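You operate a simulated robot arm through the tools that you are given. There is no shell and no other tool.

The job below is to be done with a simulated two-armed robot. You get a single attempt, and the scene is never put back.

TASK
Seal the cream card's open bearing and put it in the white tray.
Fine: In the green press: cream slider in, lever down and up, slider back out. Where these are worked on the way, their far stop is far enough and under half their travel is too little: cream slider.

Only the result counts: the job must be done as asked and must still hold three seconds after the hand-in. Knocking over, shifting, dropping, spilling or breaking anything else fails it. Lids that push on must go on centred and level and be pressed home; caps that screw on are set level and turned clockwise until they are tight.

THE ROBOT
Two 7-joint arms with two-finger parallel grippers on one trunk that stands fixed in place. Base frame: the origin is at the foot of the trunk, x ahead of it, y to its left, z up; the work surface is at about z = 0.8. Units: m, rad, N and s.
The left shoulder is at [0.06, 0.143, 0.926], the right one opposite. With the tool pointing down near the work surface each hand reaches from about 0.32 to 0.74 m from the base axis, measured 20 degrees to its own side. Payload 1.57 kg a hand.
The TCP of each hand is the grasp point between the finger pads, 0.03 m short of the fingertips. In the tool frame z runs along the fingers and y along their closing line. Largest opening 0.11 m; finger width 0.024, thickness 0.012; the body of the gripper, 0.048 by 0.112 m, starts 0.078 m behind the TCP.
Orientation is that of the tool frame in the base frame, as [roll, pitch, yaw] about the fixed x, y, z axes, in that order (R = Rz(yaw) Ry(pitch) Rx(roll)). With the fingers straight down and closing along the base's y, the tool's x points along the base's -x, its y along +y and its z along -z.

THE INTERFACE
- The arms move only by the tool jog_arm. It takes "left_targets", "right_targets" or both (then of equal length, played together; a hand with none holds still); each is a list of rows, each a list of 2 entries, a list of its own where there are three numbers: the shift along the tool's x, y, z in m, then the turn, a rotation vector about the tool's x, y, z in rad. In form: [[[x, y, z], [wx, wy, wz]], ...]. A call has 1 to 20 rows; each row shifts and turns the commanded pose from where the row before left it, along the tool's axes as they then stand. "left_gripper" and "right_gripper" are, for a hand that has rows, the gripper command, from -1 (shut) to 1 (fully open), values between in proportion, set as the call begins (left out, the last holds). Rows are played at 5 a second. More than 0.05 m and 0.15 rad between two rows, or a gripper value outside its range, and nothing of the call is played. A pose out of reach is approached as far as the arm can. The call stops where the force on the tool passes 40 N (or 10 N more than at its start, if that is more) or the arm is blocked; 0.2 s more then pass. Each finger travels about 0.045 m/s and halts on what it meets, pressing with about 43 N; the grip force reading is that of the motor and also rises with nothing between the fingers. The clock runs only during rows and for 0.2 s after the last one: add rows that do not move to give the fingers time. The reply holds the time, the measured pose of the TCP, the force on the tool along the base axes, the opening and the grip force, in the units named above and with some noise, with the torque about the TCP (base axes, N m) and any sound that the robot's microphone picked up.
- Cameras (640 x 400 px; columns grow to the right, rows downward): "scene" is now at [0.0467, -0.0144, 1.5364]; the picture's right is [-0.17, -0.99, 0.00], its down [-0.74, 0.13, -0.66] and it looks along [0.65, -0.11, -0.75] (base axes); focal length 328 px, centre (320, 200). "left" rides on the left gripper at [0.07, -0.016, -0.141] in its tool frame; the picture's right is [0.23, 0.97, 0.00], its down [-0.86, 0.20, -0.48] and it looks along [-0.47, 0.11, 0.88] (tool axes); focal length 222 px, centre (320, 200). "right" rides on the right gripper at [0.07, 0.016, -0.141] in its tool frame; the picture's right is [-0.23, 0.97, 0.00], its down [-0.86, -0.20, -0.48] and it looks along [-0.47, -0.11, 0.88] (tool axes); focal length 222 px, centre (320, 200). There is no depth. A picture from a camera that has moved, and an enlarged one, comes with that camera's place and axes in the base frame and with its lens.
- get_image(camera): a new picture of that camera. No time passes.
- slide_trunk(by): slides the trunk up (or, below 0, down) by that many m; the arms and the scene camera ride with it, the base frame stays. It gives what a move gives, with no picture.
- head_to(pan, tilt): turns the head with the scene camera to pan (to the left, within 1.501 rad either way) and tilt (down, from -0.506 to 1.204), counted from straight ahead of the robot. It gives what a move gives.
- inspect(camera, box): a new picture of the part [left, top, right, bottom] of that camera's present view, enlarged. No time passes.
- sign_off(): hands the job in; it is judged then, once.

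Places have to be worked out from the pictures, the camera data and where the tool is seen. Open the grippers and draw the arms clear of the work before you hand the job in, unless the task says otherwise.

The tools are called after ">>>" by a JSON object that holds its "api" and its "payload". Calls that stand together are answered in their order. jog_arm: Moves the arms, as the interface text tells. Its arguments: {"type":"object","properties":{"left_targets":{"type":"array","items":{"type":"array"}},"left_gripper":{"type":"number"},"right_targets":{"type":"array","items":{"type":"array"}},"right_gripper":{"type":"number"}},"required":[]} The other tools are called the same way: slide_trunk (by) moves the trunk up or down; head_to (pan, tilt) turns the head that bears the scene camera; get_image (camera) takes a picture; inspect (camera, box) takes an enlarged picture of a part of a camera's view; sign_off () hands the job in.

At the start:

```text
time_s: 0.0
left_eef_pos: [0.5218, 0.1075, 1.0843]
left_tool_rot: [-3.14, 0.0, 3.141]
left_ft_force: [0.1, -0.1, -0.8]
left_moment: [0.01, -0.03, -0.01]
left_finger_gap: 0.1102
left_grasp_force: 0.1
right_eef_pos: [0.392, -0.2433, 1.0839]
right_tool_rot: [-3.141, 0.0, -3.141]
right_ft_force: [-0.6, 0.5, -0.2]
right_moment: [-0.03, -0.01, -0.01]
right_finger_gap: 0.1101
right_grasp_force: 0.1
trunk travel left (down, up): [-0.525, 0.065]
head pan, tilt (commanded): [-0.169, 0.853]
```

scene: 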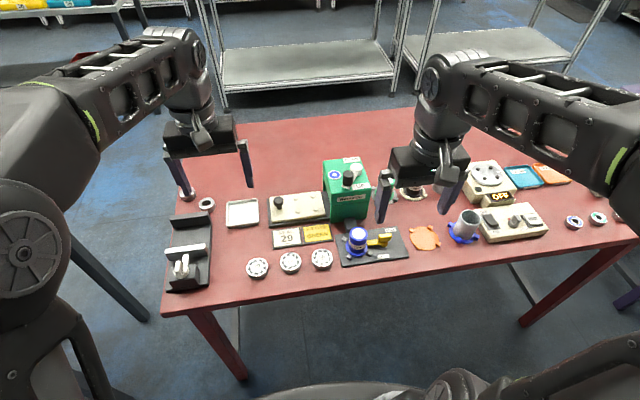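
right: 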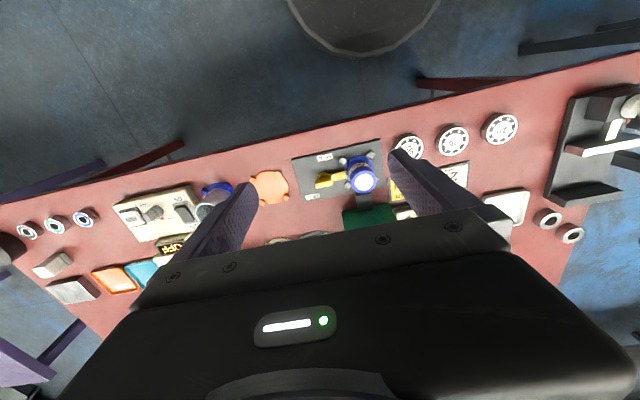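
left: 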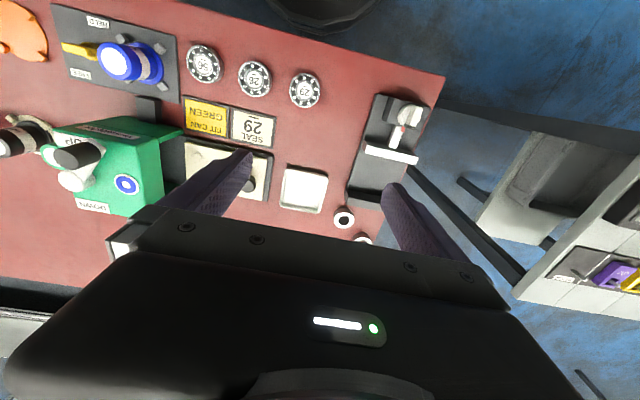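

The table holds a green press, a cream slider, cards and bearings. I take enlarged pictures first to identify everything.

>>> {"api": "inspect", "payload": {"camera": "scene", "box": [160, 140, 400, 300]}}

>>> {"api": "inspect", "payload": {"camera": "scene", "box": [340, 140, 640, 300]}}

>>> {"api": "inspect", "payload": {"camera": "left", "box": [0, 0, 450, 280]}}

>>> {"api": "inspect", "payload": {"camera": "right", "box": [0, 40, 640, 340]}}

```text
2.50 times, centred on (280, 220) of scene
camera zoom: at [0.0467, -0.0144, 1.5364], right [-0.17, -0.99, 0.0], down [-0.74, 0.13, -0.66], along [0.65, -0.11, -0.75], focal length 819 px, centre (420, 150)
```

zoom: 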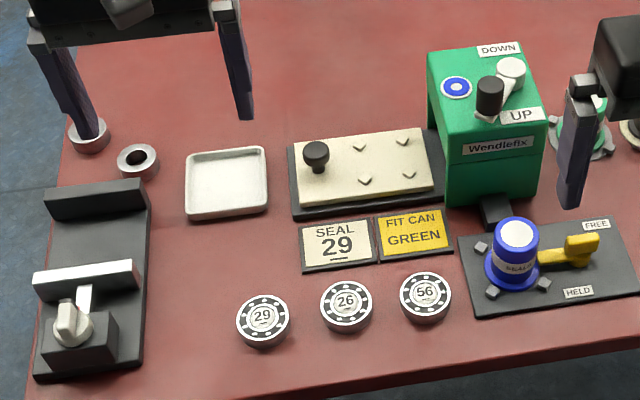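

```text
2.13 times, centred on (490, 220) of scene
camera zoom: at [0.0467, -0.0144, 1.5364], right [-0.17, -0.99, 0.0], down [-0.74, 0.13, -0.66], along [0.65, -0.11, -0.75], focal length 699 px, centre (-43, 157)
```

zoom: 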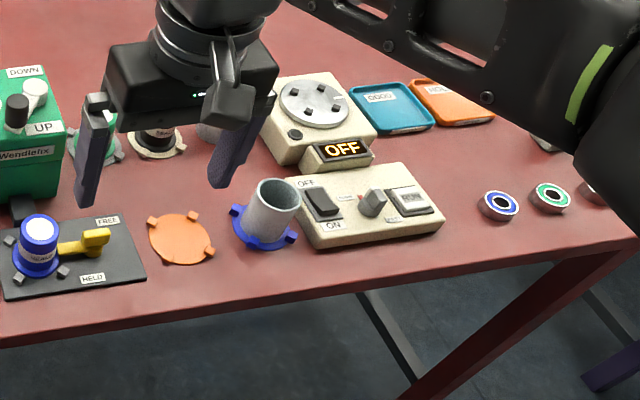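

```text
1.42 times, centred on (225, 140) of left
camera zoom: at [0.4518, 0.0918, 1.2266], right [-0.23, 0.97, 0.0], down [0.86, 0.2, 0.48], along [0.47, 0.11, -0.88], focal length 316 px, centre (455, 285)
```

zoom: 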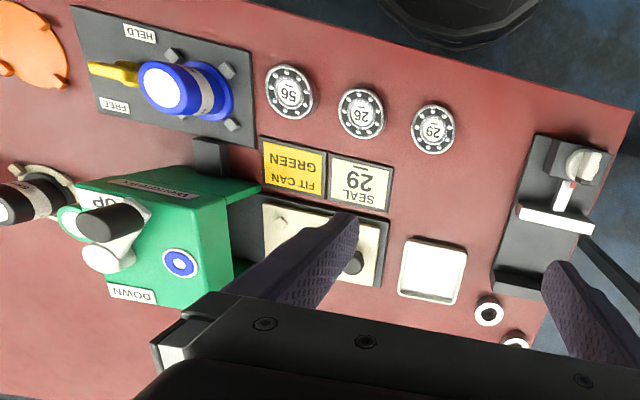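

```text
1.00 times, centred on (320, 190) of right (not enlarged: the box is as wide or as high as the picture)
camera zoom: at [0.3219, -0.2265, 1.2266], right [0.23, 0.97, 0.0], down [0.86, -0.2, 0.48], along [0.47, -0.11, -0.88], focal length 222 px, centre (320, 210)
```

zoom: 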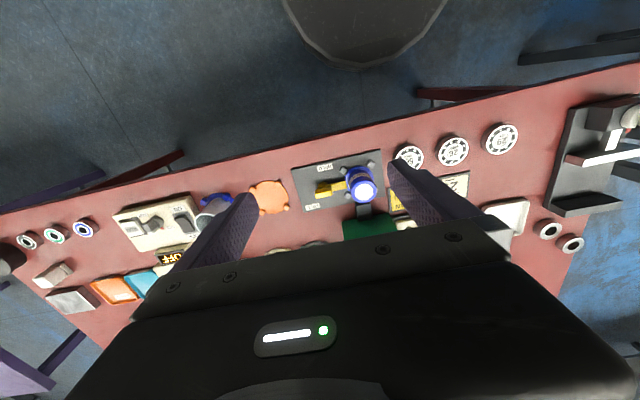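

The cream card reads "SEAL 29", the yellow card "FIT CAN GREEN". I move the head a little to see the whole table, including the right side behind the arm.

>>> {"api": "head_to", "payload": {"pan": -0.5, "tilt": 0.85}}

>>> {"api": "get_image", "payload": {"camera": "scene"}}

```text
time_s: 0.8
left_eef_pos: [0.5213, 0.1084, 1.0847]
left_tool_rot: [-3.141, 0.001, 3.141]
left_ft_force: [0.3, 0.2, 0.1]
left_moment: [0.0, -0.01, -0.03]
left_finger_gap: 0.11
left_grasp_force: 0.0
right_eef_pos: [0.3916, -0.2431, 1.0845]
right_tool_rot: [-3.141, 0.001, 3.141]
right_ft_force: [-0.4, 0.9, 0.3]
right_moment: [0.0, 0.0, -0.02]
right_finger_gap: 0.11
right_grasp_force: 0.2
trunk travel left (down, up): [-0.525, 0.065]
head pan, tilt (commanded): [-0.499, 0.85]
```

```text
taken
camera scene: at [0.0385, -0.0386, 1.5367], right [-0.48, -0.88, 0.0], down [-0.66, 0.36, -0.66], along [0.58, -0.32, -0.75], focal length 328 px, centre (320, 200)
```

scene: 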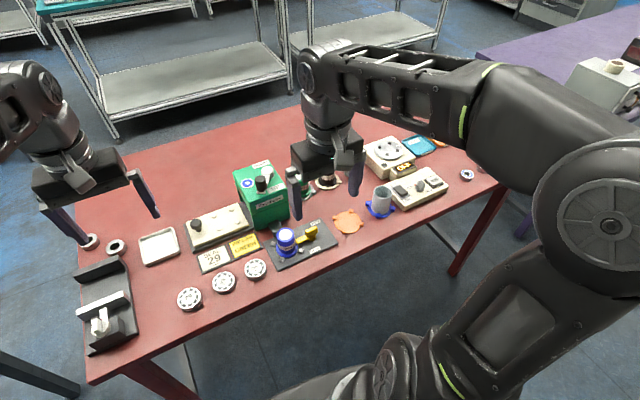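

I zoom on the press, can holder, and the cans behind the right gripper.

>>> {"api": "inspect", "payload": {"camera": "scene", "box": [220, 150, 380, 280]}}

>>> {"api": "inspect", "payload": {"camera": "scene", "box": [350, 120, 500, 230]}}

>>> {"api": "inspect", "payload": {"camera": "left", "box": [0, 80, 280, 250]}}

>>> {"api": "inspect", "payload": {"camera": "left", "box": [160, 60, 440, 250]}}

```text
3.08 times, centred on (300, 215) of scene
camera zoom: at [0.0385, -0.0386, 1.5367], right [-0.48, -0.88, 0.0], down [-0.66, 0.36, -0.66], along [0.58, -0.32, -0.75], focal length 1008 px, centre (382, 154)
```

zoom: 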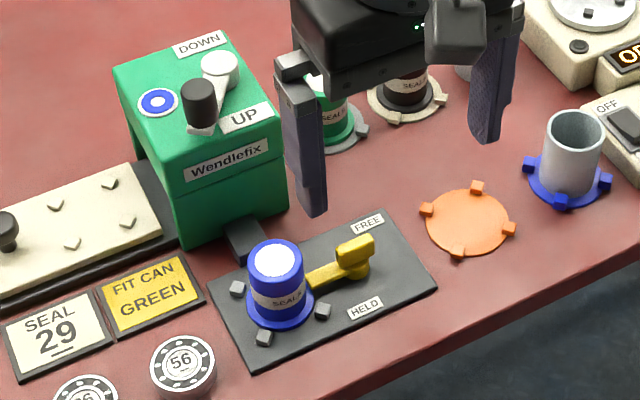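

```text
3.64 times, centred on (425, 175) of scene
camera zoom: at [0.0385, -0.0386, 1.5367], right [-0.48, -0.88, 0.0], down [-0.66, 0.36, -0.66], along [0.58, -0.32, -0.75], focal length 1191 px, centre (-62, 291)
```

zoom: 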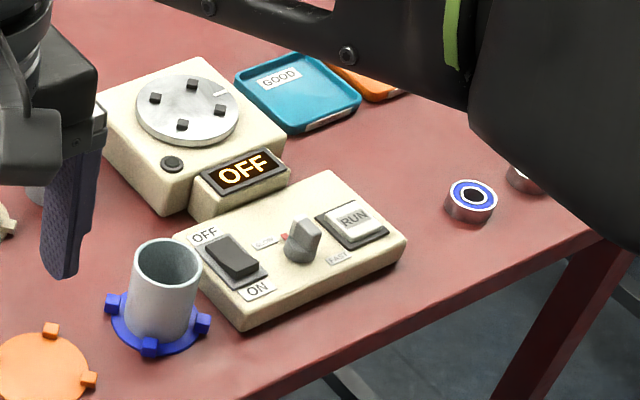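

```text
2.29 times, centred on (140, 165) of left
camera zoom: at [0.4518, 0.0918, 1.2266], right [-0.23, 0.97, 0.0], down [0.86, 0.2, 0.48], along [0.47, 0.11, -0.88], focal length 508 px, centre (731, 280)
```

zoom: 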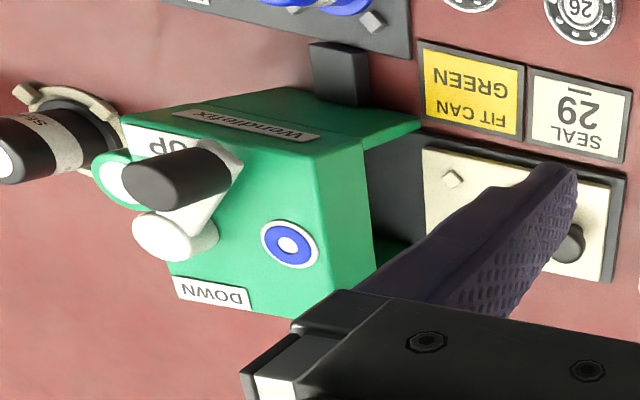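

```text
2.11 times, centred on (300, 155) of left
camera zoom: at [0.4518, 0.0918, 1.2266], right [-0.23, 0.97, 0.0], down [0.86, 0.2, 0.48], along [0.47, 0.11, -0.88], focal length 468 px, centre (362, 295)
```

zoom: 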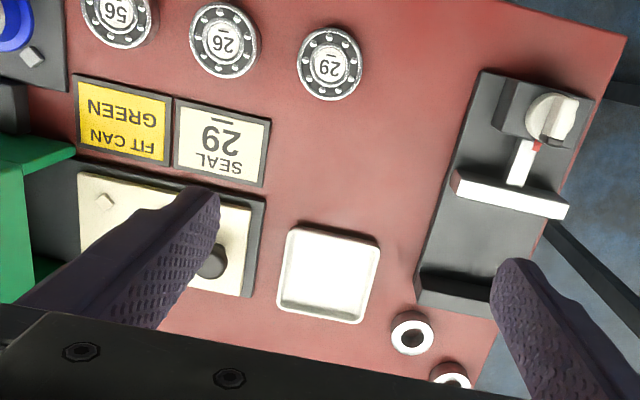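

I swing the right hand aside (toward −y) so it stops hiding the press and the cans; nothing is near its height.

>>> {"api": "jog_arm", "payload": {"right_targets": [[[0, -0.04, 0], [0, 0, 0]], [[0, -0.05, 0], [0, 0, 0]], [[0, -0.05, 0], [0, 0, 0]], [[0, -0.04, 0], [0, 0, 0]]]}}

>>> {"api": "head_to", "payload": {"pan": -0.17, "tilt": 0.85}}

>>> {"api": "inspect", "payload": {"camera": "scene", "box": [300, 140, 460, 270]}}

>>> {"api": "get_image", "payload": {"camera": "right"}}

```text
time_s: 1.8
left_eef_pos: [0.5202, 0.1077, 1.0848]
left_tool_rot: [-3.141, 0.0, 3.141]
left_ft_force: [0.2, -0.5, 0.1]
left_moment: [0.03, 0.04, 0.04]
left_finger_gap: 0.1101
left_grasp_force: 0.0
right_eef_pos: [0.3908, -0.4232, 1.0832]
right_tool_rot: [3.141, 0.001, -3.142]
right_ft_force: [-0.3, 0.7, 0.0]
right_moment: [0.0, 0.04, 0.04]
right_finger_gap: 0.11
right_grasp_force: 0.0
trunk travel left (down, up): [-0.525, 0.065]
head pan, tilt (commanded): [-0.499, 0.85]
```

```text
time_s: 2.6
left_eef_pos: [0.5206, 0.1089, 1.0843]
left_tool_rot: [-3.14, -0.002, 3.14]
left_ft_force: [0.2, 0.2, 0.6]
left_moment: [0.01, 0.03, 0.0]
left_finger_gap: 0.11
left_grasp_force: 0.0
right_eef_pos: [0.3917, -0.4217, 1.0814]
right_tool_rot: [3.141, -0.002, -3.141]
right_ft_force: [0.3, 0.0, 0.4]
right_moment: [0.01, 0.01, -0.03]
right_finger_gap: 0.1099
right_grasp_force: 0.2
trunk travel left (down, up): [-0.525, 0.065]
head pan, tilt (commanded): [-0.169, 0.85]
```

```text
3.08 times, centred on (380, 205) of scene
camera zoom: at [0.0469, -0.0146, 1.5367], right [-0.17, -0.99, 0.0], down [-0.74, 0.13, -0.66], along [0.65, -0.11, -0.75], focal length 1008 px, centre (135, 185)
```

zoom: 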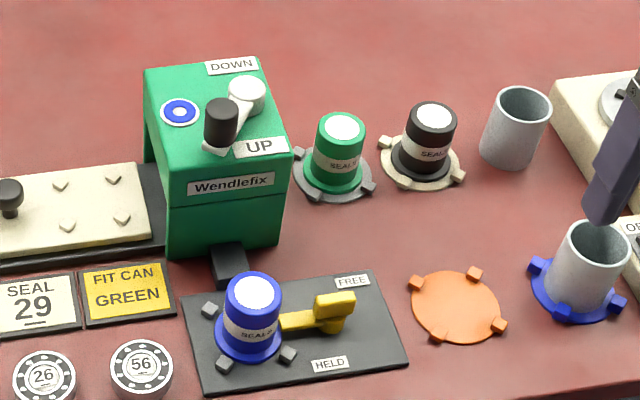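

```text
taken
camera right: at [0.3207, -0.4059, 1.2249], right [0.23, 0.97, 0.0], down [0.86, -0.2, 0.48], along [0.47, -0.11, -0.88], focal length 222 px, centre (320, 200)
```

right: 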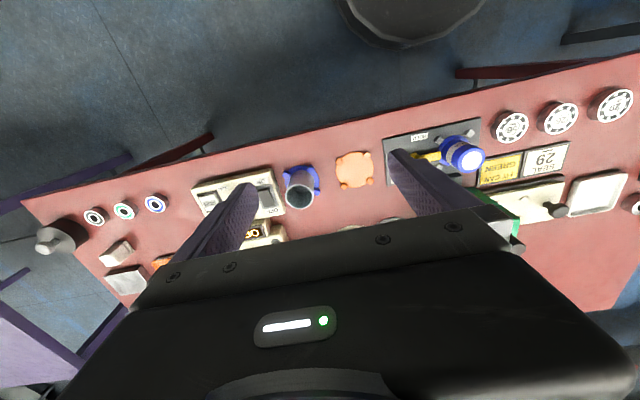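

The cans and can-holder are separate from my job (the cream card only asks for bearing 29). I zoom hard on the press lever, slider and bearing 29.

>>> {"api": "inspect", "payload": {"camera": "scene", "box": [315, 150, 380, 190]}}

>>> {"api": "inspect", "payload": {"camera": "scene", "box": [220, 180, 340, 250]}}

>>> {"api": "inspect", "payload": {"camera": "scene", "box": [210, 230, 350, 290]}}

>>> {"api": "inspect", "payload": {"camera": "scene", "box": [330, 210, 420, 270]}}

```text
9.85 times, centred on (348, 170) of scene
camera zoom: at [0.0469, -0.0146, 1.5367], right [-0.17, -0.99, 0.0], down [-0.74, 0.13, -0.66], along [0.65, -0.11, -0.75], focal length 3226 px, centre (49, 495)
```

zoom: 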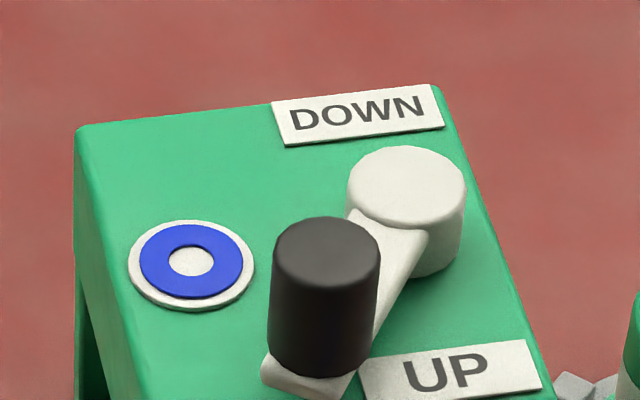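

```text
5.33 times, centred on (280, 215) of scene
camera zoom: at [0.0469, -0.0146, 1.5367], right [-0.17, -0.99, 0.0], down [-0.74, 0.13, -0.66], along [0.65, -0.11, -0.75], focal length 1747 px, centre (533, 120)
```

zoom: 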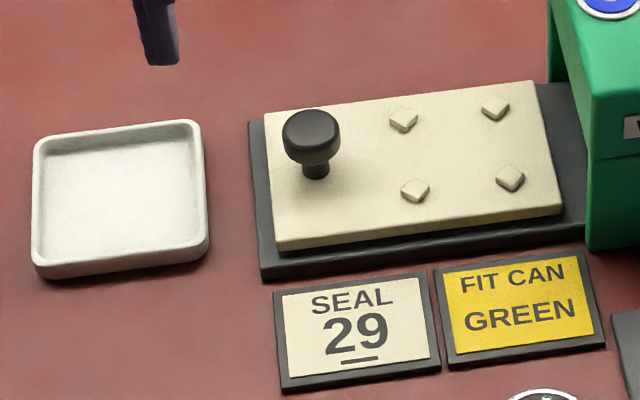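

```text
4.57 times, centred on (280, 260) of scene
camera zoom: at [0.0469, -0.0146, 1.5367], right [-0.17, -0.99, 0.0], down [-0.74, 0.13, -0.66], along [0.65, -0.11, -0.75], focal length 1498 px, centre (503, -74)
```

zoom: 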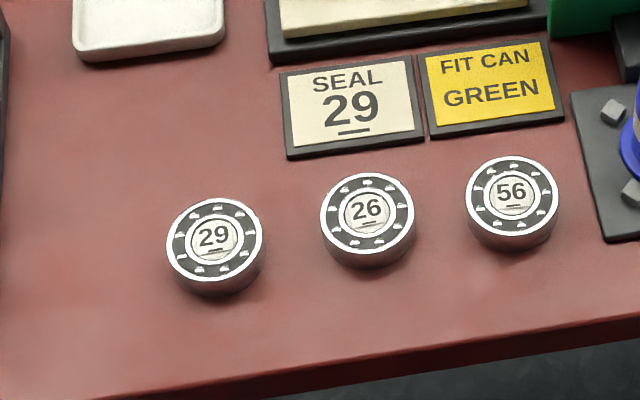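

```text
6.67 times, centred on (375, 240) of scene
camera zoom: at [0.0469, -0.0146, 1.5367], right [-0.17, -0.99, 0.0], down [-0.74, 0.13, -0.66], along [0.65, -0.11, -0.75], focal length 2184 px, centre (-47, -67)
```

zoom: 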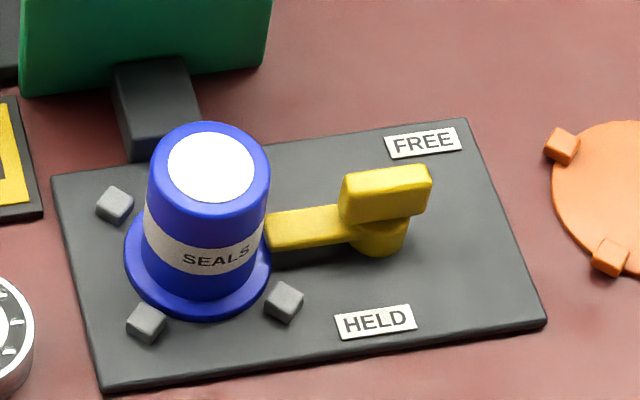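

Bearing 29 I estimate at about (0.476, 0.070), nest centre at (0.65, −0.076), slider knob (0.646, 0.0), tray centre (0.656, 0.104), press lever knob (0.61, −0.18). I turn the left hand 90° (tool x toward +y) so its fingers close along x, then move above bearing 29.

>>> {"api": "jog_arm", "payload": {"left_targets": [[[0, 0, 0], [0, 0, 0.15]], [[0, 0, 0], [0, 0, 0.15]], [[0, 0, 0], [0, 0, 0.15]], [[0, 0, 0], [0, 0, 0.15]], [[0, 0, 0], [0, 0, 0.15]], [[0, 0, 0], [0, 0, 0.15]], [[0, 0, 0], [0, 0, 0.15]], [[0, 0, 0], [0, 0, 0.15]], [[0, 0, 0], [0, 0, 0.15]], [[0, 0, 0], [0, 0, 0.15]], [[0, 0, 0], [0, 0, 0.0708]], [[-0.019, -0.022, 0.02], [0, 0, 0]], [[-0.019, -0.022, 0.02], [0, 0, 0]], [[0, 0, 0], [0, 0, 0]]]}}

>>> {"api": "get_image", "payload": {"camera": "left"}}

```text
time_s: 5.6
left_eef_pos: [0.4774, 0.0704, 1.0445]
left_tool_rot: [3.141, 0.001, 1.57]
left_ft_force: [-0.4, -0.2, 0.3]
left_moment: [-0.01, 0.04, -0.03]
left_finger_gap: 0.1099
left_grasp_force: 0.1
right_eef_pos: [0.39, -0.4213, 1.0827]
right_tool_rot: [-3.141, -0.001, -3.141]
right_ft_force: [0.4, -0.2, 0.2]
right_moment: [0.01, -0.01, -0.01]
right_finger_gap: 0.11
right_grasp_force: 0.0
trunk travel left (down, up): [-0.525, 0.065]
head pan, tilt (commanded): [-0.169, 0.85]
```

```text
taken
camera left: at [0.461, 0.1392, 1.1865], right [0.97, 0.23, 0.0], down [0.2, -0.85, 0.48], along [0.11, -0.47, -0.88], focal length 222 px, centre (320, 200)
```

left: 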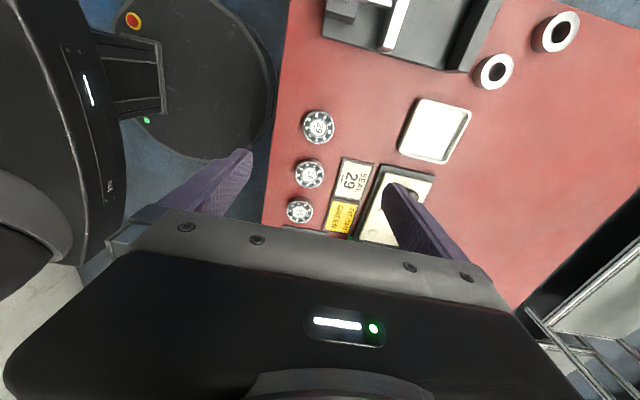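

Bearing 29 shows right under the hand. I zoom for its exact centre.

>>> {"api": "inspect", "payload": {"camera": "left", "box": [280, 95, 360, 145]}}

>>> {"api": "inspect", "payload": {"camera": "left", "box": [330, 80, 490, 250]}}

```text
8.00 times, centred on (320, 120) of left
camera zoom: at [0.461, 0.1392, 1.1865], right [0.97, 0.23, 0.0], down [0.2, -0.85, 0.48], along [0.11, -0.47, -0.88], focal length 1777 px, centre (320, 840)
```

zoom: 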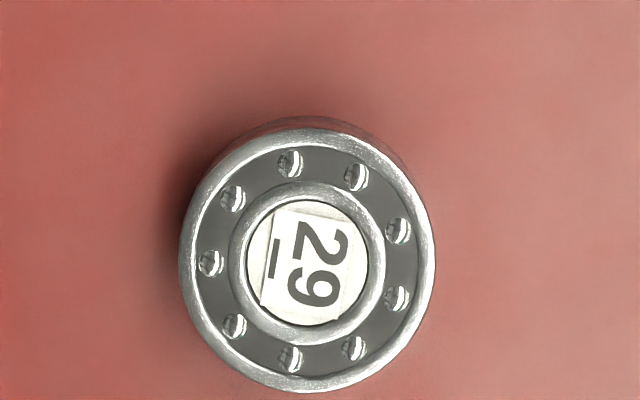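

```text
2.35 times, centred on (410, 165) of left
camera zoom: at [0.461, 0.1392, 1.1865], right [0.97, 0.23, 0.0], down [0.2, -0.85, 0.48], along [0.11, -0.47, -0.88], focal length 523 px, centre (108, 282)
```

zoom: 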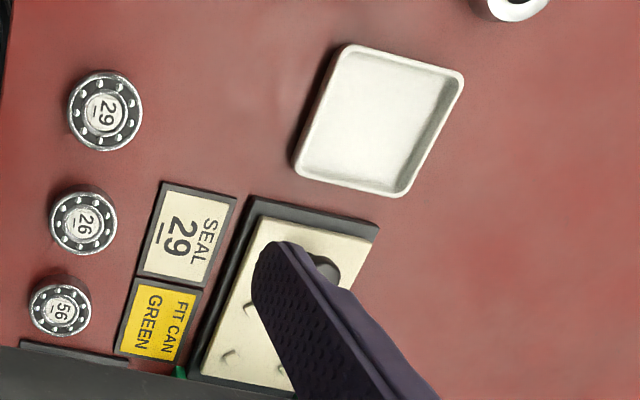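

Bearing 29 is at about (0.475, 0.070), diameter ≈0.052. I narrow the opening to ~0.08 and lower in steps, checking before the final approach.

>>> {"api": "jog_arm", "payload": {"left_targets": [[[0, -0.002, 0.04], [0, 0, 0]], [[0, 0, 0.04], [0, 0, 0]], [[0, 0, 0.04], [0, 0, 0]], [[0, 0, 0.03], [0, 0, 0]], [[0, 0, 0.02], [0, 0, 0]], [[0, 0, 0], [0, 0, 0]]], "left_gripper": 0.45}}

>>> {"api": "get_image", "payload": {"camera": "left"}}

>>> {"api": "inspect", "payload": {"camera": "scene", "box": [200, 200, 360, 300]}}

```text
time_s: 7.0
left_eef_pos: [0.4746, 0.0698, 0.8749]
left_tool_rot: [3.142, 0.002, 1.572]
left_ft_force: [0.2, -0.6, -0.4]
left_moment: [0.01, 0.01, -0.04]
left_finger_gap: 0.0798
left_grasp_force: 0.0
right_eef_pos: [0.39, -0.4225, 1.0818]
right_tool_rot: [-3.141, 0.0, -3.141]
right_ft_force: [0.1, 0.1, -0.6]
right_moment: [0.01, 0.03, 0.01]
right_finger_gap: 0.1101
right_grasp_force: 0.0
trunk travel left (down, up): [-0.525, 0.065]
head pan, tilt (commanded): [-0.169, 0.85]
```

```text
taken
camera left: at [0.4592, 0.1388, 1.0164], right [0.97, 0.23, 0.0], down [0.2, -0.85, 0.48], along [0.11, -0.47, -0.88], focal length 222 px, centre (320, 200)
```

left: 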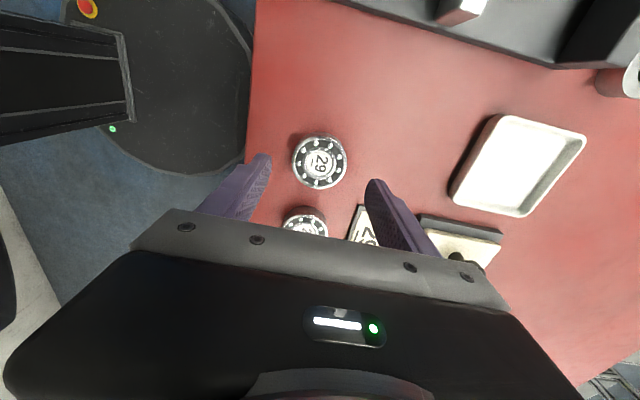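

```text
4.00 times, centred on (280, 250) of scene
camera zoom: at [0.0468, -0.0144, 1.5367], right [-0.17, -0.99, 0.0], down [-0.74, 0.13, -0.66], along [0.65, -0.11, -0.75], focal length 1310 px, centre (480, 0)
```

zoom: 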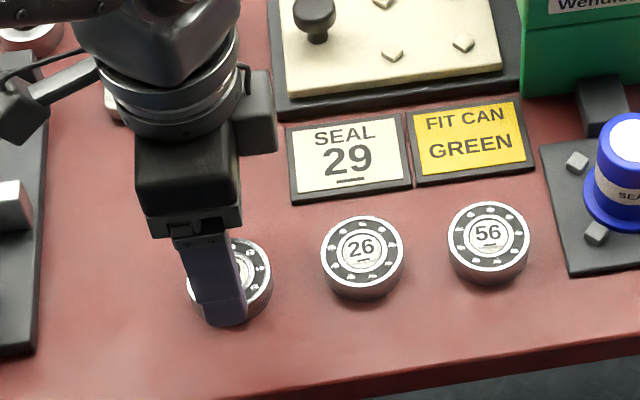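

The bearing sits centred between the fingers (0.475, 0.0705). I go down to TCP z≈0.837 (tips ≈0.807) and close.

>>> {"api": "jog_arm", "payload": {"left_targets": [[[0.001, 0, 0.015], [0, 0, 0]], [[0, 0, 0.015], [0, 0, 0]], [[0, 0, 0.008], [0, 0, 0]], [[0, 0, 0], [0, 0, 0]]]}}

>>> {"api": "get_image", "payload": {"camera": "left"}}

>>> {"api": "inspect", "payload": {"camera": "scene", "box": [220, 240, 300, 290]}}

```text
time_s: 8.0
left_eef_pos: [0.4748, 0.0721, 0.8362]
left_tool_rot: [-3.141, 0.002, 1.571]
left_ft_force: [-0.3, -1.0, -1.3]
left_moment: [0.01, 0.01, 0.0]
left_finger_gap: 0.0798
left_grasp_force: 0.1
right_eef_pos: [0.3907, -0.4226, 1.0827]
right_tool_rot: [-3.141, 0.0, -3.141]
right_ft_force: [0.2, -0.4, -0.4]
right_moment: [0.02, 0.04, -0.01]
right_finger_gap: 0.11
right_grasp_force: 0.1
trunk travel left (down, up): [-0.525, 0.065]
head pan, tilt (commanded): [-0.169, 0.85]
```

```text
taken
camera left: at [0.4591, 0.1411, 0.9785], right [0.97, 0.23, 0.0], down [0.2, -0.85, 0.48], along [0.11, -0.47, -0.88], focal length 222 px, centre (320, 200)
```

left: 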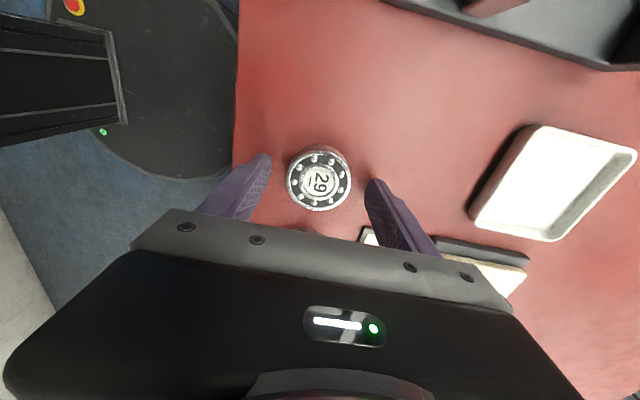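

```text
8.00 times, centred on (260, 265) of scene
camera zoom: at [0.0469, -0.0144, 1.5367], right [-0.17, -0.99, 0.0], down [-0.74, 0.13, -0.66], along [0.65, -0.11, -0.75], focal length 2621 px, centre (800, -320)
```

zoom: 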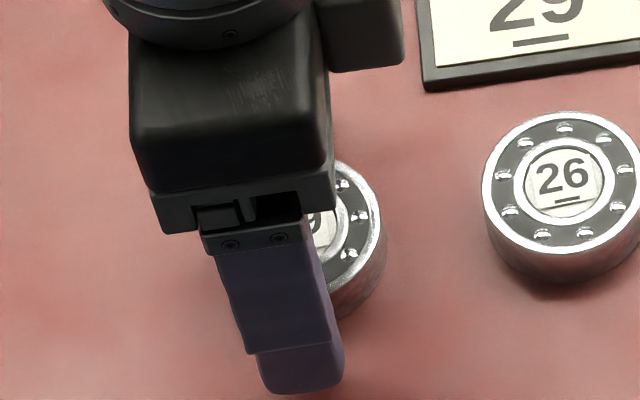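

The bearing reads at y≈0.0704 against the hand's 0.0715; I shift −0.0015 in y and close the fingers on it.

>>> {"api": "jog_arm", "payload": {"left_targets": [[[-0.0015, 0, 0], [0, 0, 0]], [[0, 0, 0], [0, 0, 0]]]}}

>>> {"api": "jog_arm", "payload": {"left_targets": [[[0, 0, 0], [0, 0, 0]], [[0, 0, 0], [0, 0, 0]], [[0, 0, 0], [0, 0, 0]], [[0, 0, 0], [0, 0, 0]], [[0, 0, 0], [0, 0, 0]]], "left_gripper": -1}}

>>> {"api": "get_image", "payload": {"camera": "left"}}

```text
time_s: 8.6
left_eef_pos: [0.4746, 0.0716, 0.8374]
left_tool_rot: [3.141, 0.003, 1.571]
left_ft_force: [-1.1, 0.1, 0.2]
left_moment: [-0.03, -0.01, 0.01]
left_finger_gap: 0.0798
left_grasp_force: 0.1
right_eef_pos: [0.3905, -0.4216, 1.084]
right_tool_rot: [-3.139, 0.0, -3.141]
right_ft_force: [0.4, 0.4, 0.7]
right_moment: [0.0, -0.02, 0.01]
right_finger_gap: 0.11
right_grasp_force: 0.1
trunk travel left (down, up): [-0.525, 0.065]
head pan, tilt (commanded): [-0.169, 0.85]
```

```text
time_s: 9.8
left_eef_pos: [0.4738, 0.0707, 0.8355]
left_tool_rot: [-3.141, 0.001, 1.57]
left_ft_force: [-0.7, 0.7, 0.4]
left_moment: [0.01, -0.02, 0.0]
left_finger_gap: 0.0508
left_grasp_force: 42.7
right_eef_pos: [0.3903, -0.4216, 1.0835]
right_tool_rot: [-3.141, 0.0, 3.141]
right_ft_force: [-1.6, -0.2, -0.2]
right_moment: [-0.01, -0.02, -0.02]
right_finger_gap: 0.11
right_grasp_force: 0.0
trunk travel left (down, up): [-0.525, 0.065]
head pan, tilt (commanded): [-0.169, 0.85]
```

```text
taken
camera left: at [0.4595, 0.1397, 0.9783], right [0.97, 0.23, 0.0], down [0.2, -0.85, 0.48], along [0.11, -0.47, -0.88], focal length 222 px, centre (320, 200)
```

left: 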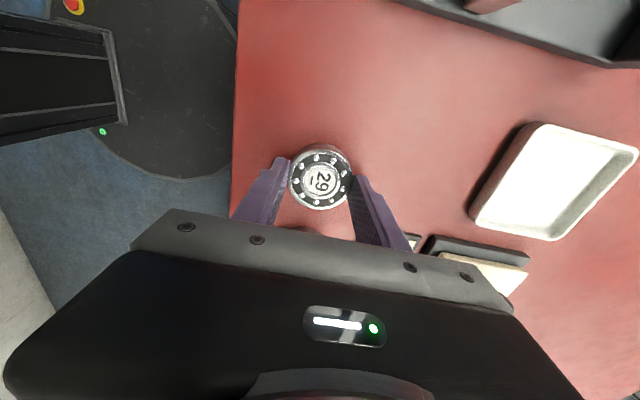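

Bearing gripped (gap 0.0508, 43 N). I lift it clear and carry it to above the nest on the cream slider.

>>> {"api": "jog_arm", "payload": {"left_targets": [[[0, 0, -0.02], [0, 0, 0]], [[0, 0, -0.05], [0, 0, 0]], [[0, 0, -0.05], [0, 0, 0]], [[0, 0, -0.03], [0, 0, 0]], [[-0.03, 0.035, 0], [0, 0, 0]], [[-0.03, 0.035, 0], [0, 0, 0]], [[-0.03, 0.035, 0], [0, 0, 0]], [[-0.03, 0.035, 0], [0, 0, 0]], [[-0.026, 0.035, 0], [0, 0, 0]], [[0, 0, 0], [0, 0, 0]], [[0, 0, 0], [0, 0, 0]]]}}

>>> {"api": "get_image", "payload": {"camera": "left"}}

>>> {"api": "inspect", "payload": {"camera": "scene", "box": [220, 120, 400, 240]}}

```text
time_s: 12.2
left_eef_pos: [0.5963, -0.0357, 0.9862]
left_tool_rot: [-3.141, 0.002, 1.571]
left_ft_force: [-0.2, 0.1, -2.6]
left_moment: [0.04, 0.0, 0.0]
left_finger_gap: 0.0505
left_grasp_force: 42.6
left hand out of reach, approached as far as the arm can: row 8, 9
right_eef_pos: [0.3917, -0.422, 1.0837]
right_tool_rot: [3.141, -0.003, -3.141]
right_ft_force: [0.0, 0.5, 0.2]
right_moment: [0.03, -0.01, 0.0]
right_finger_gap: 0.1101
right_grasp_force: 0.1
trunk travel left (down, up): [-0.525, 0.065]
head pan, tilt (commanded): [-0.169, 0.85]
```

```text
taken
camera left: at [0.5817, 0.0337, 1.1287], right [0.97, 0.23, 0.0], down [0.2, -0.85, 0.48], along [0.11, -0.47, -0.88], focal length 222 px, centre (320, 200)
```

left: 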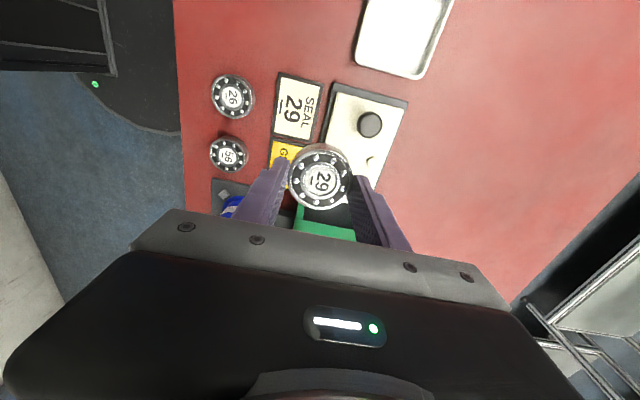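

```text
3.33 times, centred on (310, 180) of scene
camera zoom: at [0.0472, -0.0146, 1.5367], right [-0.17, -0.99, 0.0], down [-0.74, 0.13, -0.66], along [0.65, -0.11, -0.75], focal length 1092 px, centre (353, 267)
```

zoom: 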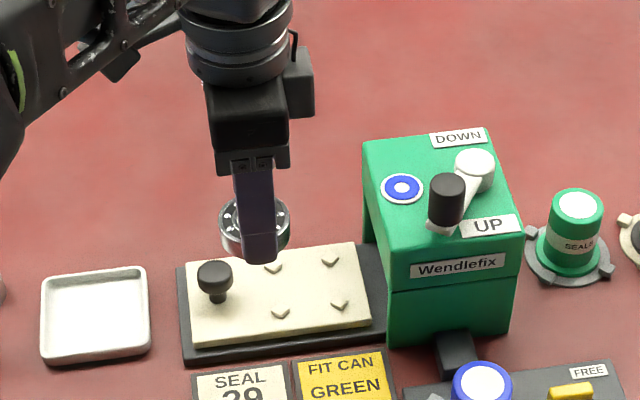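

The nest is at the edge of the left arm's reach at this height; raising the trunk and working lower extends the reach. I slide the trunk up by 0.06.

>>> {"api": "slide_trunk", "payload": {"by": 0.06}}

```text
time_s: 13.2
left_eef_pos: [0.5974, -0.037, 1.0464]
left_tool_rot: [-3.142, 0.002, 1.572]
left_ft_force: [-0.2, -0.7, -2.0]
left_moment: [0.02, -0.02, 0.0]
left_finger_gap: 0.0509
left_grasp_force: 43.0
right_eef_pos: [0.3909, -0.423, 1.1434]
right_tool_rot: [3.141, -0.001, 3.141]
right_ft_force: [-0.1, 0.5, 0.1]
right_moment: [0.0, -0.03, 0.03]
right_finger_gap: 0.1099
right_grasp_force: 0.0
trunk travel left (down, up): [-0.585, 0.005]
head pan, tilt (commanded): [-0.169, 0.85]
```

Trunk is up. Now I lower the left hand to about z=0.93 before moving outward.

>>> {"api": "jog_arm", "payload": {"left_targets": [[[0, 0, 0.03], [0, 0, 0]], [[0, 0, 0.03], [0, 0, 0]], [[0, 0, 0.03], [0, 0, 0]], [[0, 0, 0.025], [0, 0, 0]], [[0, 0, 0], [0, 0, 0]], [[0, 0, 0], [0, 0, 0]]]}}

>>> {"api": "get_image", "payload": {"camera": "left"}}

>>> {"api": "get_image", "payload": {"camera": "scene"}}

```text
time_s: 14.6
left_eef_pos: [0.5965, -0.0346, 0.9297]
left_tool_rot: [3.14, 0.002, 1.57]
left_ft_force: [0.0, 0.3, -0.9]
left_moment: [0.0, 0.01, 0.01]
left_finger_gap: 0.0504
left_grasp_force: 43.0
right_eef_pos: [0.3913, -0.4224, 1.143]
right_tool_rot: [3.14, -0.001, -3.14]
right_ft_force: [0.4, -0.4, -0.3]
right_moment: [0.0, -0.01, -0.04]
right_finger_gap: 0.1099
right_grasp_force: 0.0
trunk travel left (down, up): [-0.585, 0.005]
head pan, tilt (commanded): [-0.169, 0.85]
```

```text
taken
camera left: at [0.5814, 0.0343, 1.0731], right [0.97, 0.23, 0.0], down [0.2, -0.85, 0.48], along [0.11, -0.47, -0.88], focal length 222 px, centre (320, 200)
```

left: 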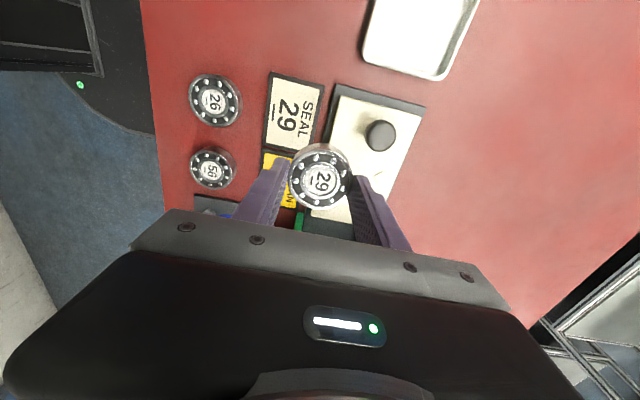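

```text
taken
camera scene: at [0.0472, -0.0145, 1.5967], right [-0.17, -0.99, 0.0], down [-0.74, 0.13, -0.66], along [0.65, -0.11, -0.75], focal length 328 px, centre (320, 200)
```

scene: 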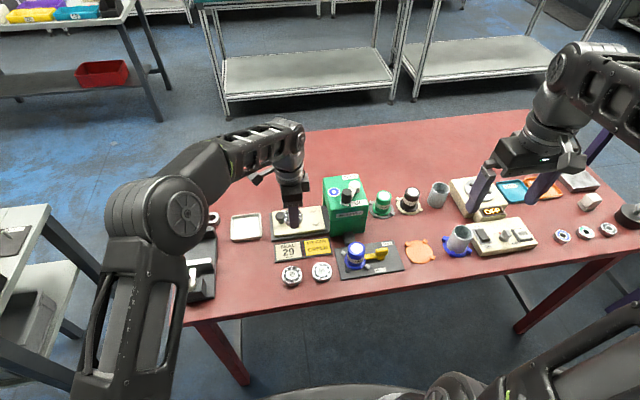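

The knob reads at (0.650, 0.001) from this camera. I move the bearing out to x≈0.65 while staying at y≈−0.035, then look at the pins.

>>> {"api": "jog_arm", "payload": {"left_targets": [[[0, 0.027, 0], [0, 0, 0]], [[0, 0.026, 0], [0, 0, 0]], [[0, 0, 0], [0, 0, 0]], [[0, 0, 0], [0, 0, 0]]]}}

>>> {"api": "get_image", "payload": {"camera": "left"}}

>>> {"api": "inspect", "payload": {"camera": "scene", "box": [260, 170, 380, 250]}}

```text
time_s: 15.6
left_eef_pos: [0.6499, -0.0356, 0.9314]
left_tool_rot: [-3.14, 0.0, 1.572]
left_ft_force: [0.6, 0.7, -1.0]
left_moment: [0.02, -0.01, -0.01]
left_finger_gap: 0.0508
left_grasp_force: 43.1
right_eef_pos: [0.3915, -0.4228, 1.1435]
right_tool_rot: [3.141, -0.003, 3.141]
right_ft_force: [0.3, 0.3, -0.3]
right_moment: [0.02, -0.02, -0.01]
right_finger_gap: 0.1099
right_grasp_force: 0.1
trunk travel left (down, up): [-0.585, 0.005]
head pan, tilt (commanded): [-0.169, 0.85]
```

```text
taken
camera left: at [0.6348, 0.034, 1.0733], right [0.97, 0.23, 0.0], down [0.2, -0.85, 0.48], along [0.11, -0.47, -0.88], focal length 222 px, centre (320, 200)
```

left: 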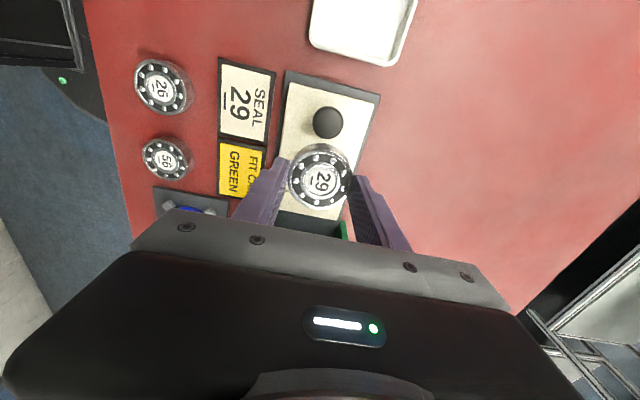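

```text
5.00 times, centred on (320, 210) of scene
camera zoom: at [0.0474, -0.0146, 1.5967], right [-0.17, -0.99, 0.0], down [-0.74, 0.13, -0.66], along [0.65, -0.11, -0.75], focal length 1638 px, centre (320, 150)
```

zoom: 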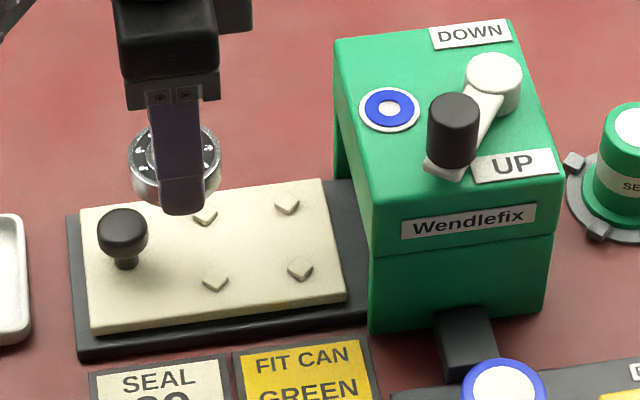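

I zoom in on the slider in the left camera to locate its edges, knob and any visible pin.

>>> {"api": "inspect", "payload": {"camera": "left", "box": [260, 60, 400, 160]}}

>>> {"api": "inspect", "payload": {"camera": "scene", "box": [285, 190, 345, 230]}}

```text
4.00 times, centred on (330, 110) of left
camera zoom: at [0.6348, 0.034, 1.0733], right [0.97, 0.23, 0.0], down [0.2, -0.85, 0.48], along [0.11, -0.47, -0.88], focal length 888 px, centre (280, 560)
```

zoom: 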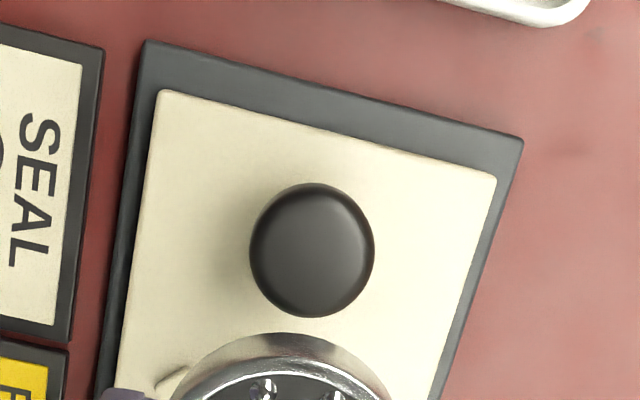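

```text
10.00 times, centred on (315, 210) of scene
camera zoom: at [0.0474, -0.0146, 1.5967], right [-0.17, -0.99, 0.0], down [-0.74, 0.13, -0.66], along [0.65, -0.11, -0.75], focal length 3276 px, centre (370, 100)
```

zoom: 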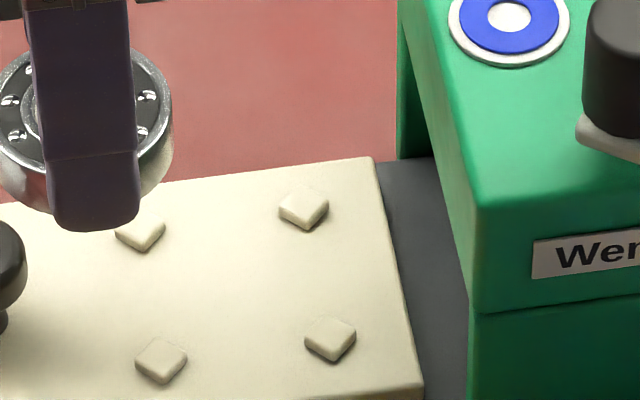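

Nest centre works out at (0.651, −0.076) with ~4 mm clearance to the pins; the bearing is centred in the fingers. I move over the nest, lowering to z≈0.90.

>>> {"api": "jog_arm", "payload": {"left_targets": [[[-0.02, 0.001, 0], [0, 0, 0]], [[-0.0105, 0, 0.015], [0, 0, 0]], [[-0.01, 0, 0.015], [0, 0, 0]], [[0, 0, 0], [0, 0, 0]], [[0, 0, 0], [0, 0, 0]]]}}

>>> {"api": "get_image", "payload": {"camera": "left"}}

>>> {"api": "inspect", "payload": {"camera": "scene", "box": [270, 170, 360, 240]}}

```text
time_s: 16.8
left_eef_pos: [0.6468, -0.0731, 0.9005]
left_tool_rot: [3.139, 0.003, 1.57]
left_ft_force: [-0.2, -0.4, -1.6]
left_moment: [0.01, 0.03, 0.02]
left_finger_gap: 0.0509
left_grasp_force: 42.9
left hand out of reach, approached as far as the arm can: row 1, 2
right_eef_pos: [0.3916, -0.4228, 1.1424]
right_tool_rot: [3.14, -0.003, 3.142]
right_ft_force: [-0.5, 0.0, 0.3]
right_moment: [0.01, -0.02, 0.02]
right_finger_gap: 0.1099
right_grasp_force: 0.0
trunk travel left (down, up): [-0.585, 0.005]
head pan, tilt (commanded): [-0.169, 0.85]
```

```text
taken
camera left: at [0.6309, -0.0034, 1.0432], right [0.97, 0.23, 0.0], down [0.2, -0.85, 0.48], along [0.11, -0.47, -0.88], focal length 222 px, centre (320, 200)
```

left: 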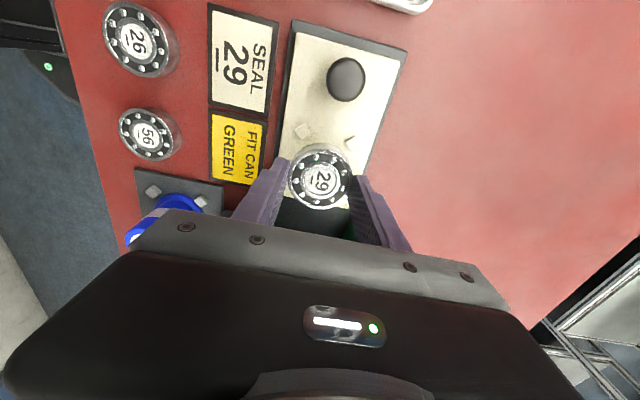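

```text
5.71 times, centred on (315, 205) of scene
camera zoom: at [0.0472, -0.0147, 1.5967], right [-0.17, -0.99, 0.0], down [-0.74, 0.13, -0.66], along [0.65, -0.11, -0.75], focal length 1872 px, centre (349, 171)
```

zoom: 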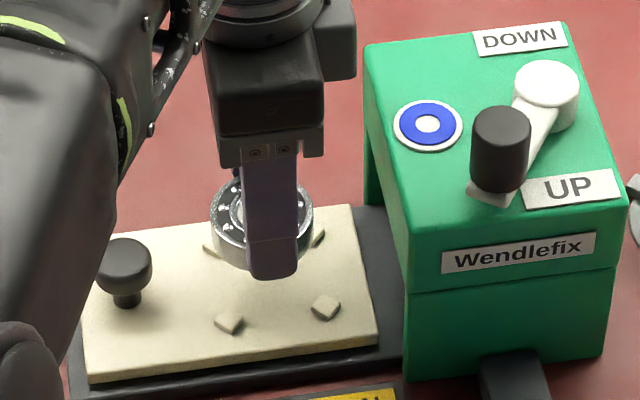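

I zoom on the two visible pins in the left camera to pin down the nest centre.

>>> {"api": "inspect", "payload": {"camera": "left", "box": [270, 50, 400, 150]}}

```text
4.00 times, centred on (335, 100) of left
camera zoom: at [0.6309, -0.0034, 1.0432], right [0.97, 0.23, 0.0], down [0.2, -0.85, 0.48], along [0.11, -0.47, -0.88], focal length 888 px, centre (260, 600)
```

zoom: 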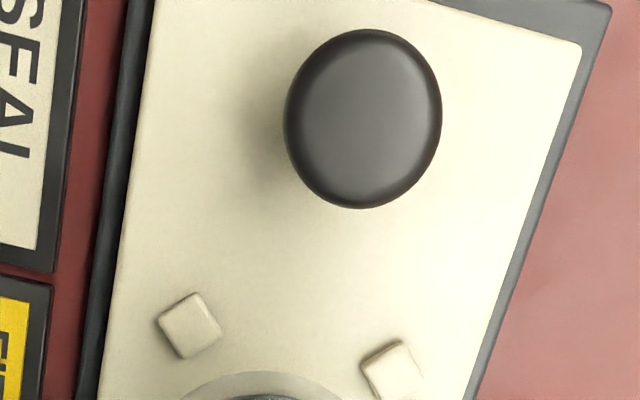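

Nest centre ≈ (0.6507, −0.0755). I lower 2 cm, correct by +0.004 in x and −0.0025 in y, and check.

>>> {"api": "jog_arm", "payload": {"left_targets": [[[0, 0, 0.01], [0, 0, 0]], [[-0.0025, 0.004, 0.008], [0, 0, 0]], [[0, 0, 0], [0, 0, 0]], [[0, 0, 0], [0, 0, 0]]]}}

>>> {"api": "get_image", "payload": {"camera": "left"}}

>>> {"api": "inspect", "payload": {"camera": "scene", "box": [270, 170, 360, 240]}}

```text
time_s: 17.8
left_eef_pos: [0.6474, -0.0737, 0.892]
left_tool_rot: [3.138, 0.003, 1.57]
left_ft_force: [0.6, 0.2, -1.8]
left_moment: [-0.01, 0.0, 0.05]
left_finger_gap: 0.0506
left_grasp_force: 42.9
left hand out of reach, approached as far as the arm can: row 2
right_eef_pos: [0.3899, -0.4221, 1.1432]
right_tool_rot: [-3.14, 0.001, 3.141]
right_ft_force: [-0.2, 0.8, 0.3]
right_moment: [-0.02, -0.01, 0.0]
right_finger_gap: 0.1102
right_grasp_force: 0.1
trunk travel left (down, up): [-0.585, 0.005]
head pan, tilt (commanded): [-0.169, 0.85]
```

```text
taken
camera left: at [0.6314, -0.0039, 1.0336], right [0.97, 0.23, 0.0], down [0.2, -0.85, 0.48], along [0.11, -0.47, -0.88], focal length 222 px, centre (320, 200)
```

left: 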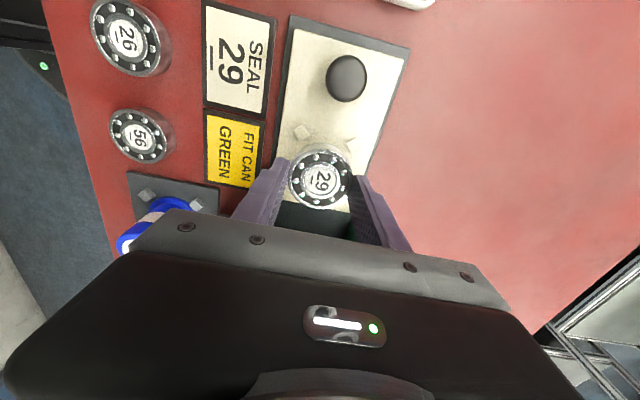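

```text
5.71 times, centred on (315, 205) of scene
camera zoom: at [0.047, -0.0145, 1.5967], right [-0.17, -0.99, 0.0], down [-0.74, 0.13, -0.66], along [0.65, -0.11, -0.75], focal length 1872 px, centre (349, 171)
```

zoom: 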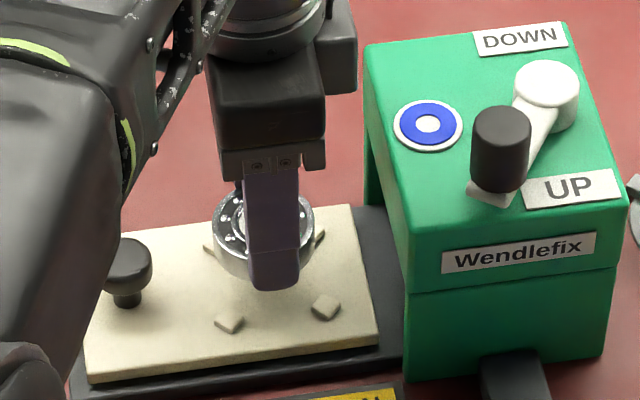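

At this height it's still slightly beyond reach; lower down it should be reachable. I lower to z≈0.868 (bearing bottom ≈0.832, above the pins at ≈0.824), then correct sideways.

>>> {"api": "jog_arm", "payload": {"left_targets": [[[0, 0, 0.012], [0, 0, 0]], [[0, 0, 0.011], [0, 0, 0]], [[-0.001, 0.002, 0], [0, 0, 0]], [[-0.001, 0.0015, 0], [0, 0, 0]], [[0, 0, 0], [0, 0, 0]], [[0, 0, 0], [0, 0, 0]]]}}

>>> {"api": "get_image", "payload": {"camera": "left"}}

>>> {"api": "inspect", "payload": {"camera": "scene", "box": [270, 170, 360, 240]}}

```text
time_s: 19.2
left_eef_pos: [0.648, -0.0745, 0.8676]
left_tool_rot: [-3.141, 0.003, 1.571]
left_ft_force: [0.3, 0.5, -2.3]
left_moment: [0.05, -0.01, 0.02]
left_finger_gap: 0.0506
left_grasp_force: 43.4
left hand out of reach, approached as far as the arm can: row 4
right_eef_pos: [0.3919, -0.4232, 1.1428]
right_tool_rot: [-3.141, 0.0, -3.141]
right_ft_force: [-0.4, 0.4, 0.5]
right_moment: [0.03, -0.02, -0.01]
right_finger_gap: 0.1102
right_grasp_force: 0.0
trunk travel left (down, up): [-0.585, 0.005]
head pan, tilt (commanded): [-0.169, 0.85]
```

```text
taken
camera left: at [0.631, -0.0045, 1.0105], right [0.97, 0.23, 0.0], down [0.2, -0.85, 0.48], along [0.11, -0.47, -0.88], focal length 222 px, centre (320, 200)
```

left: 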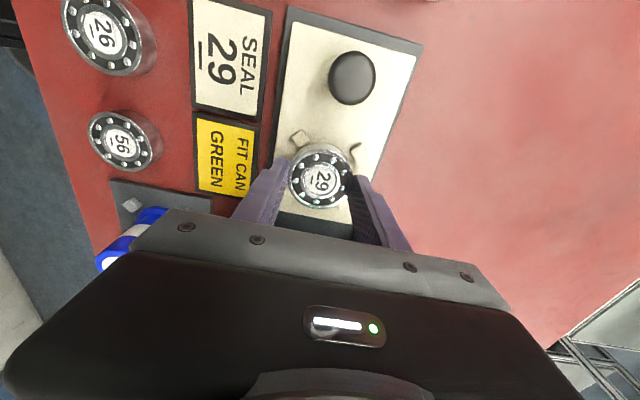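

```text
5.71 times, centred on (315, 205) of scene
camera zoom: at [0.0471, -0.0145, 1.5967], right [-0.17, -0.99, 0.0], down [-0.74, 0.13, -0.66], along [0.65, -0.11, -0.75], focal length 1872 px, centre (349, 171)
```

zoom: 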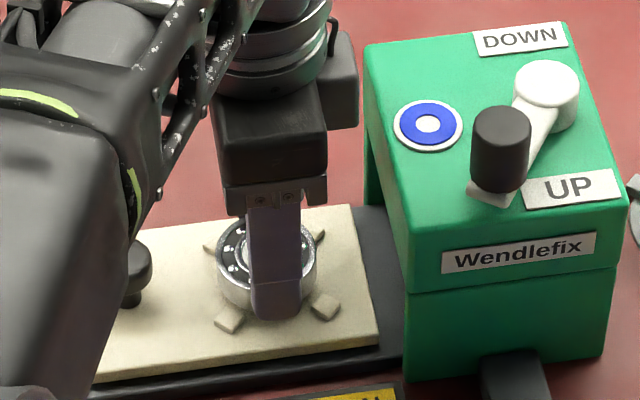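

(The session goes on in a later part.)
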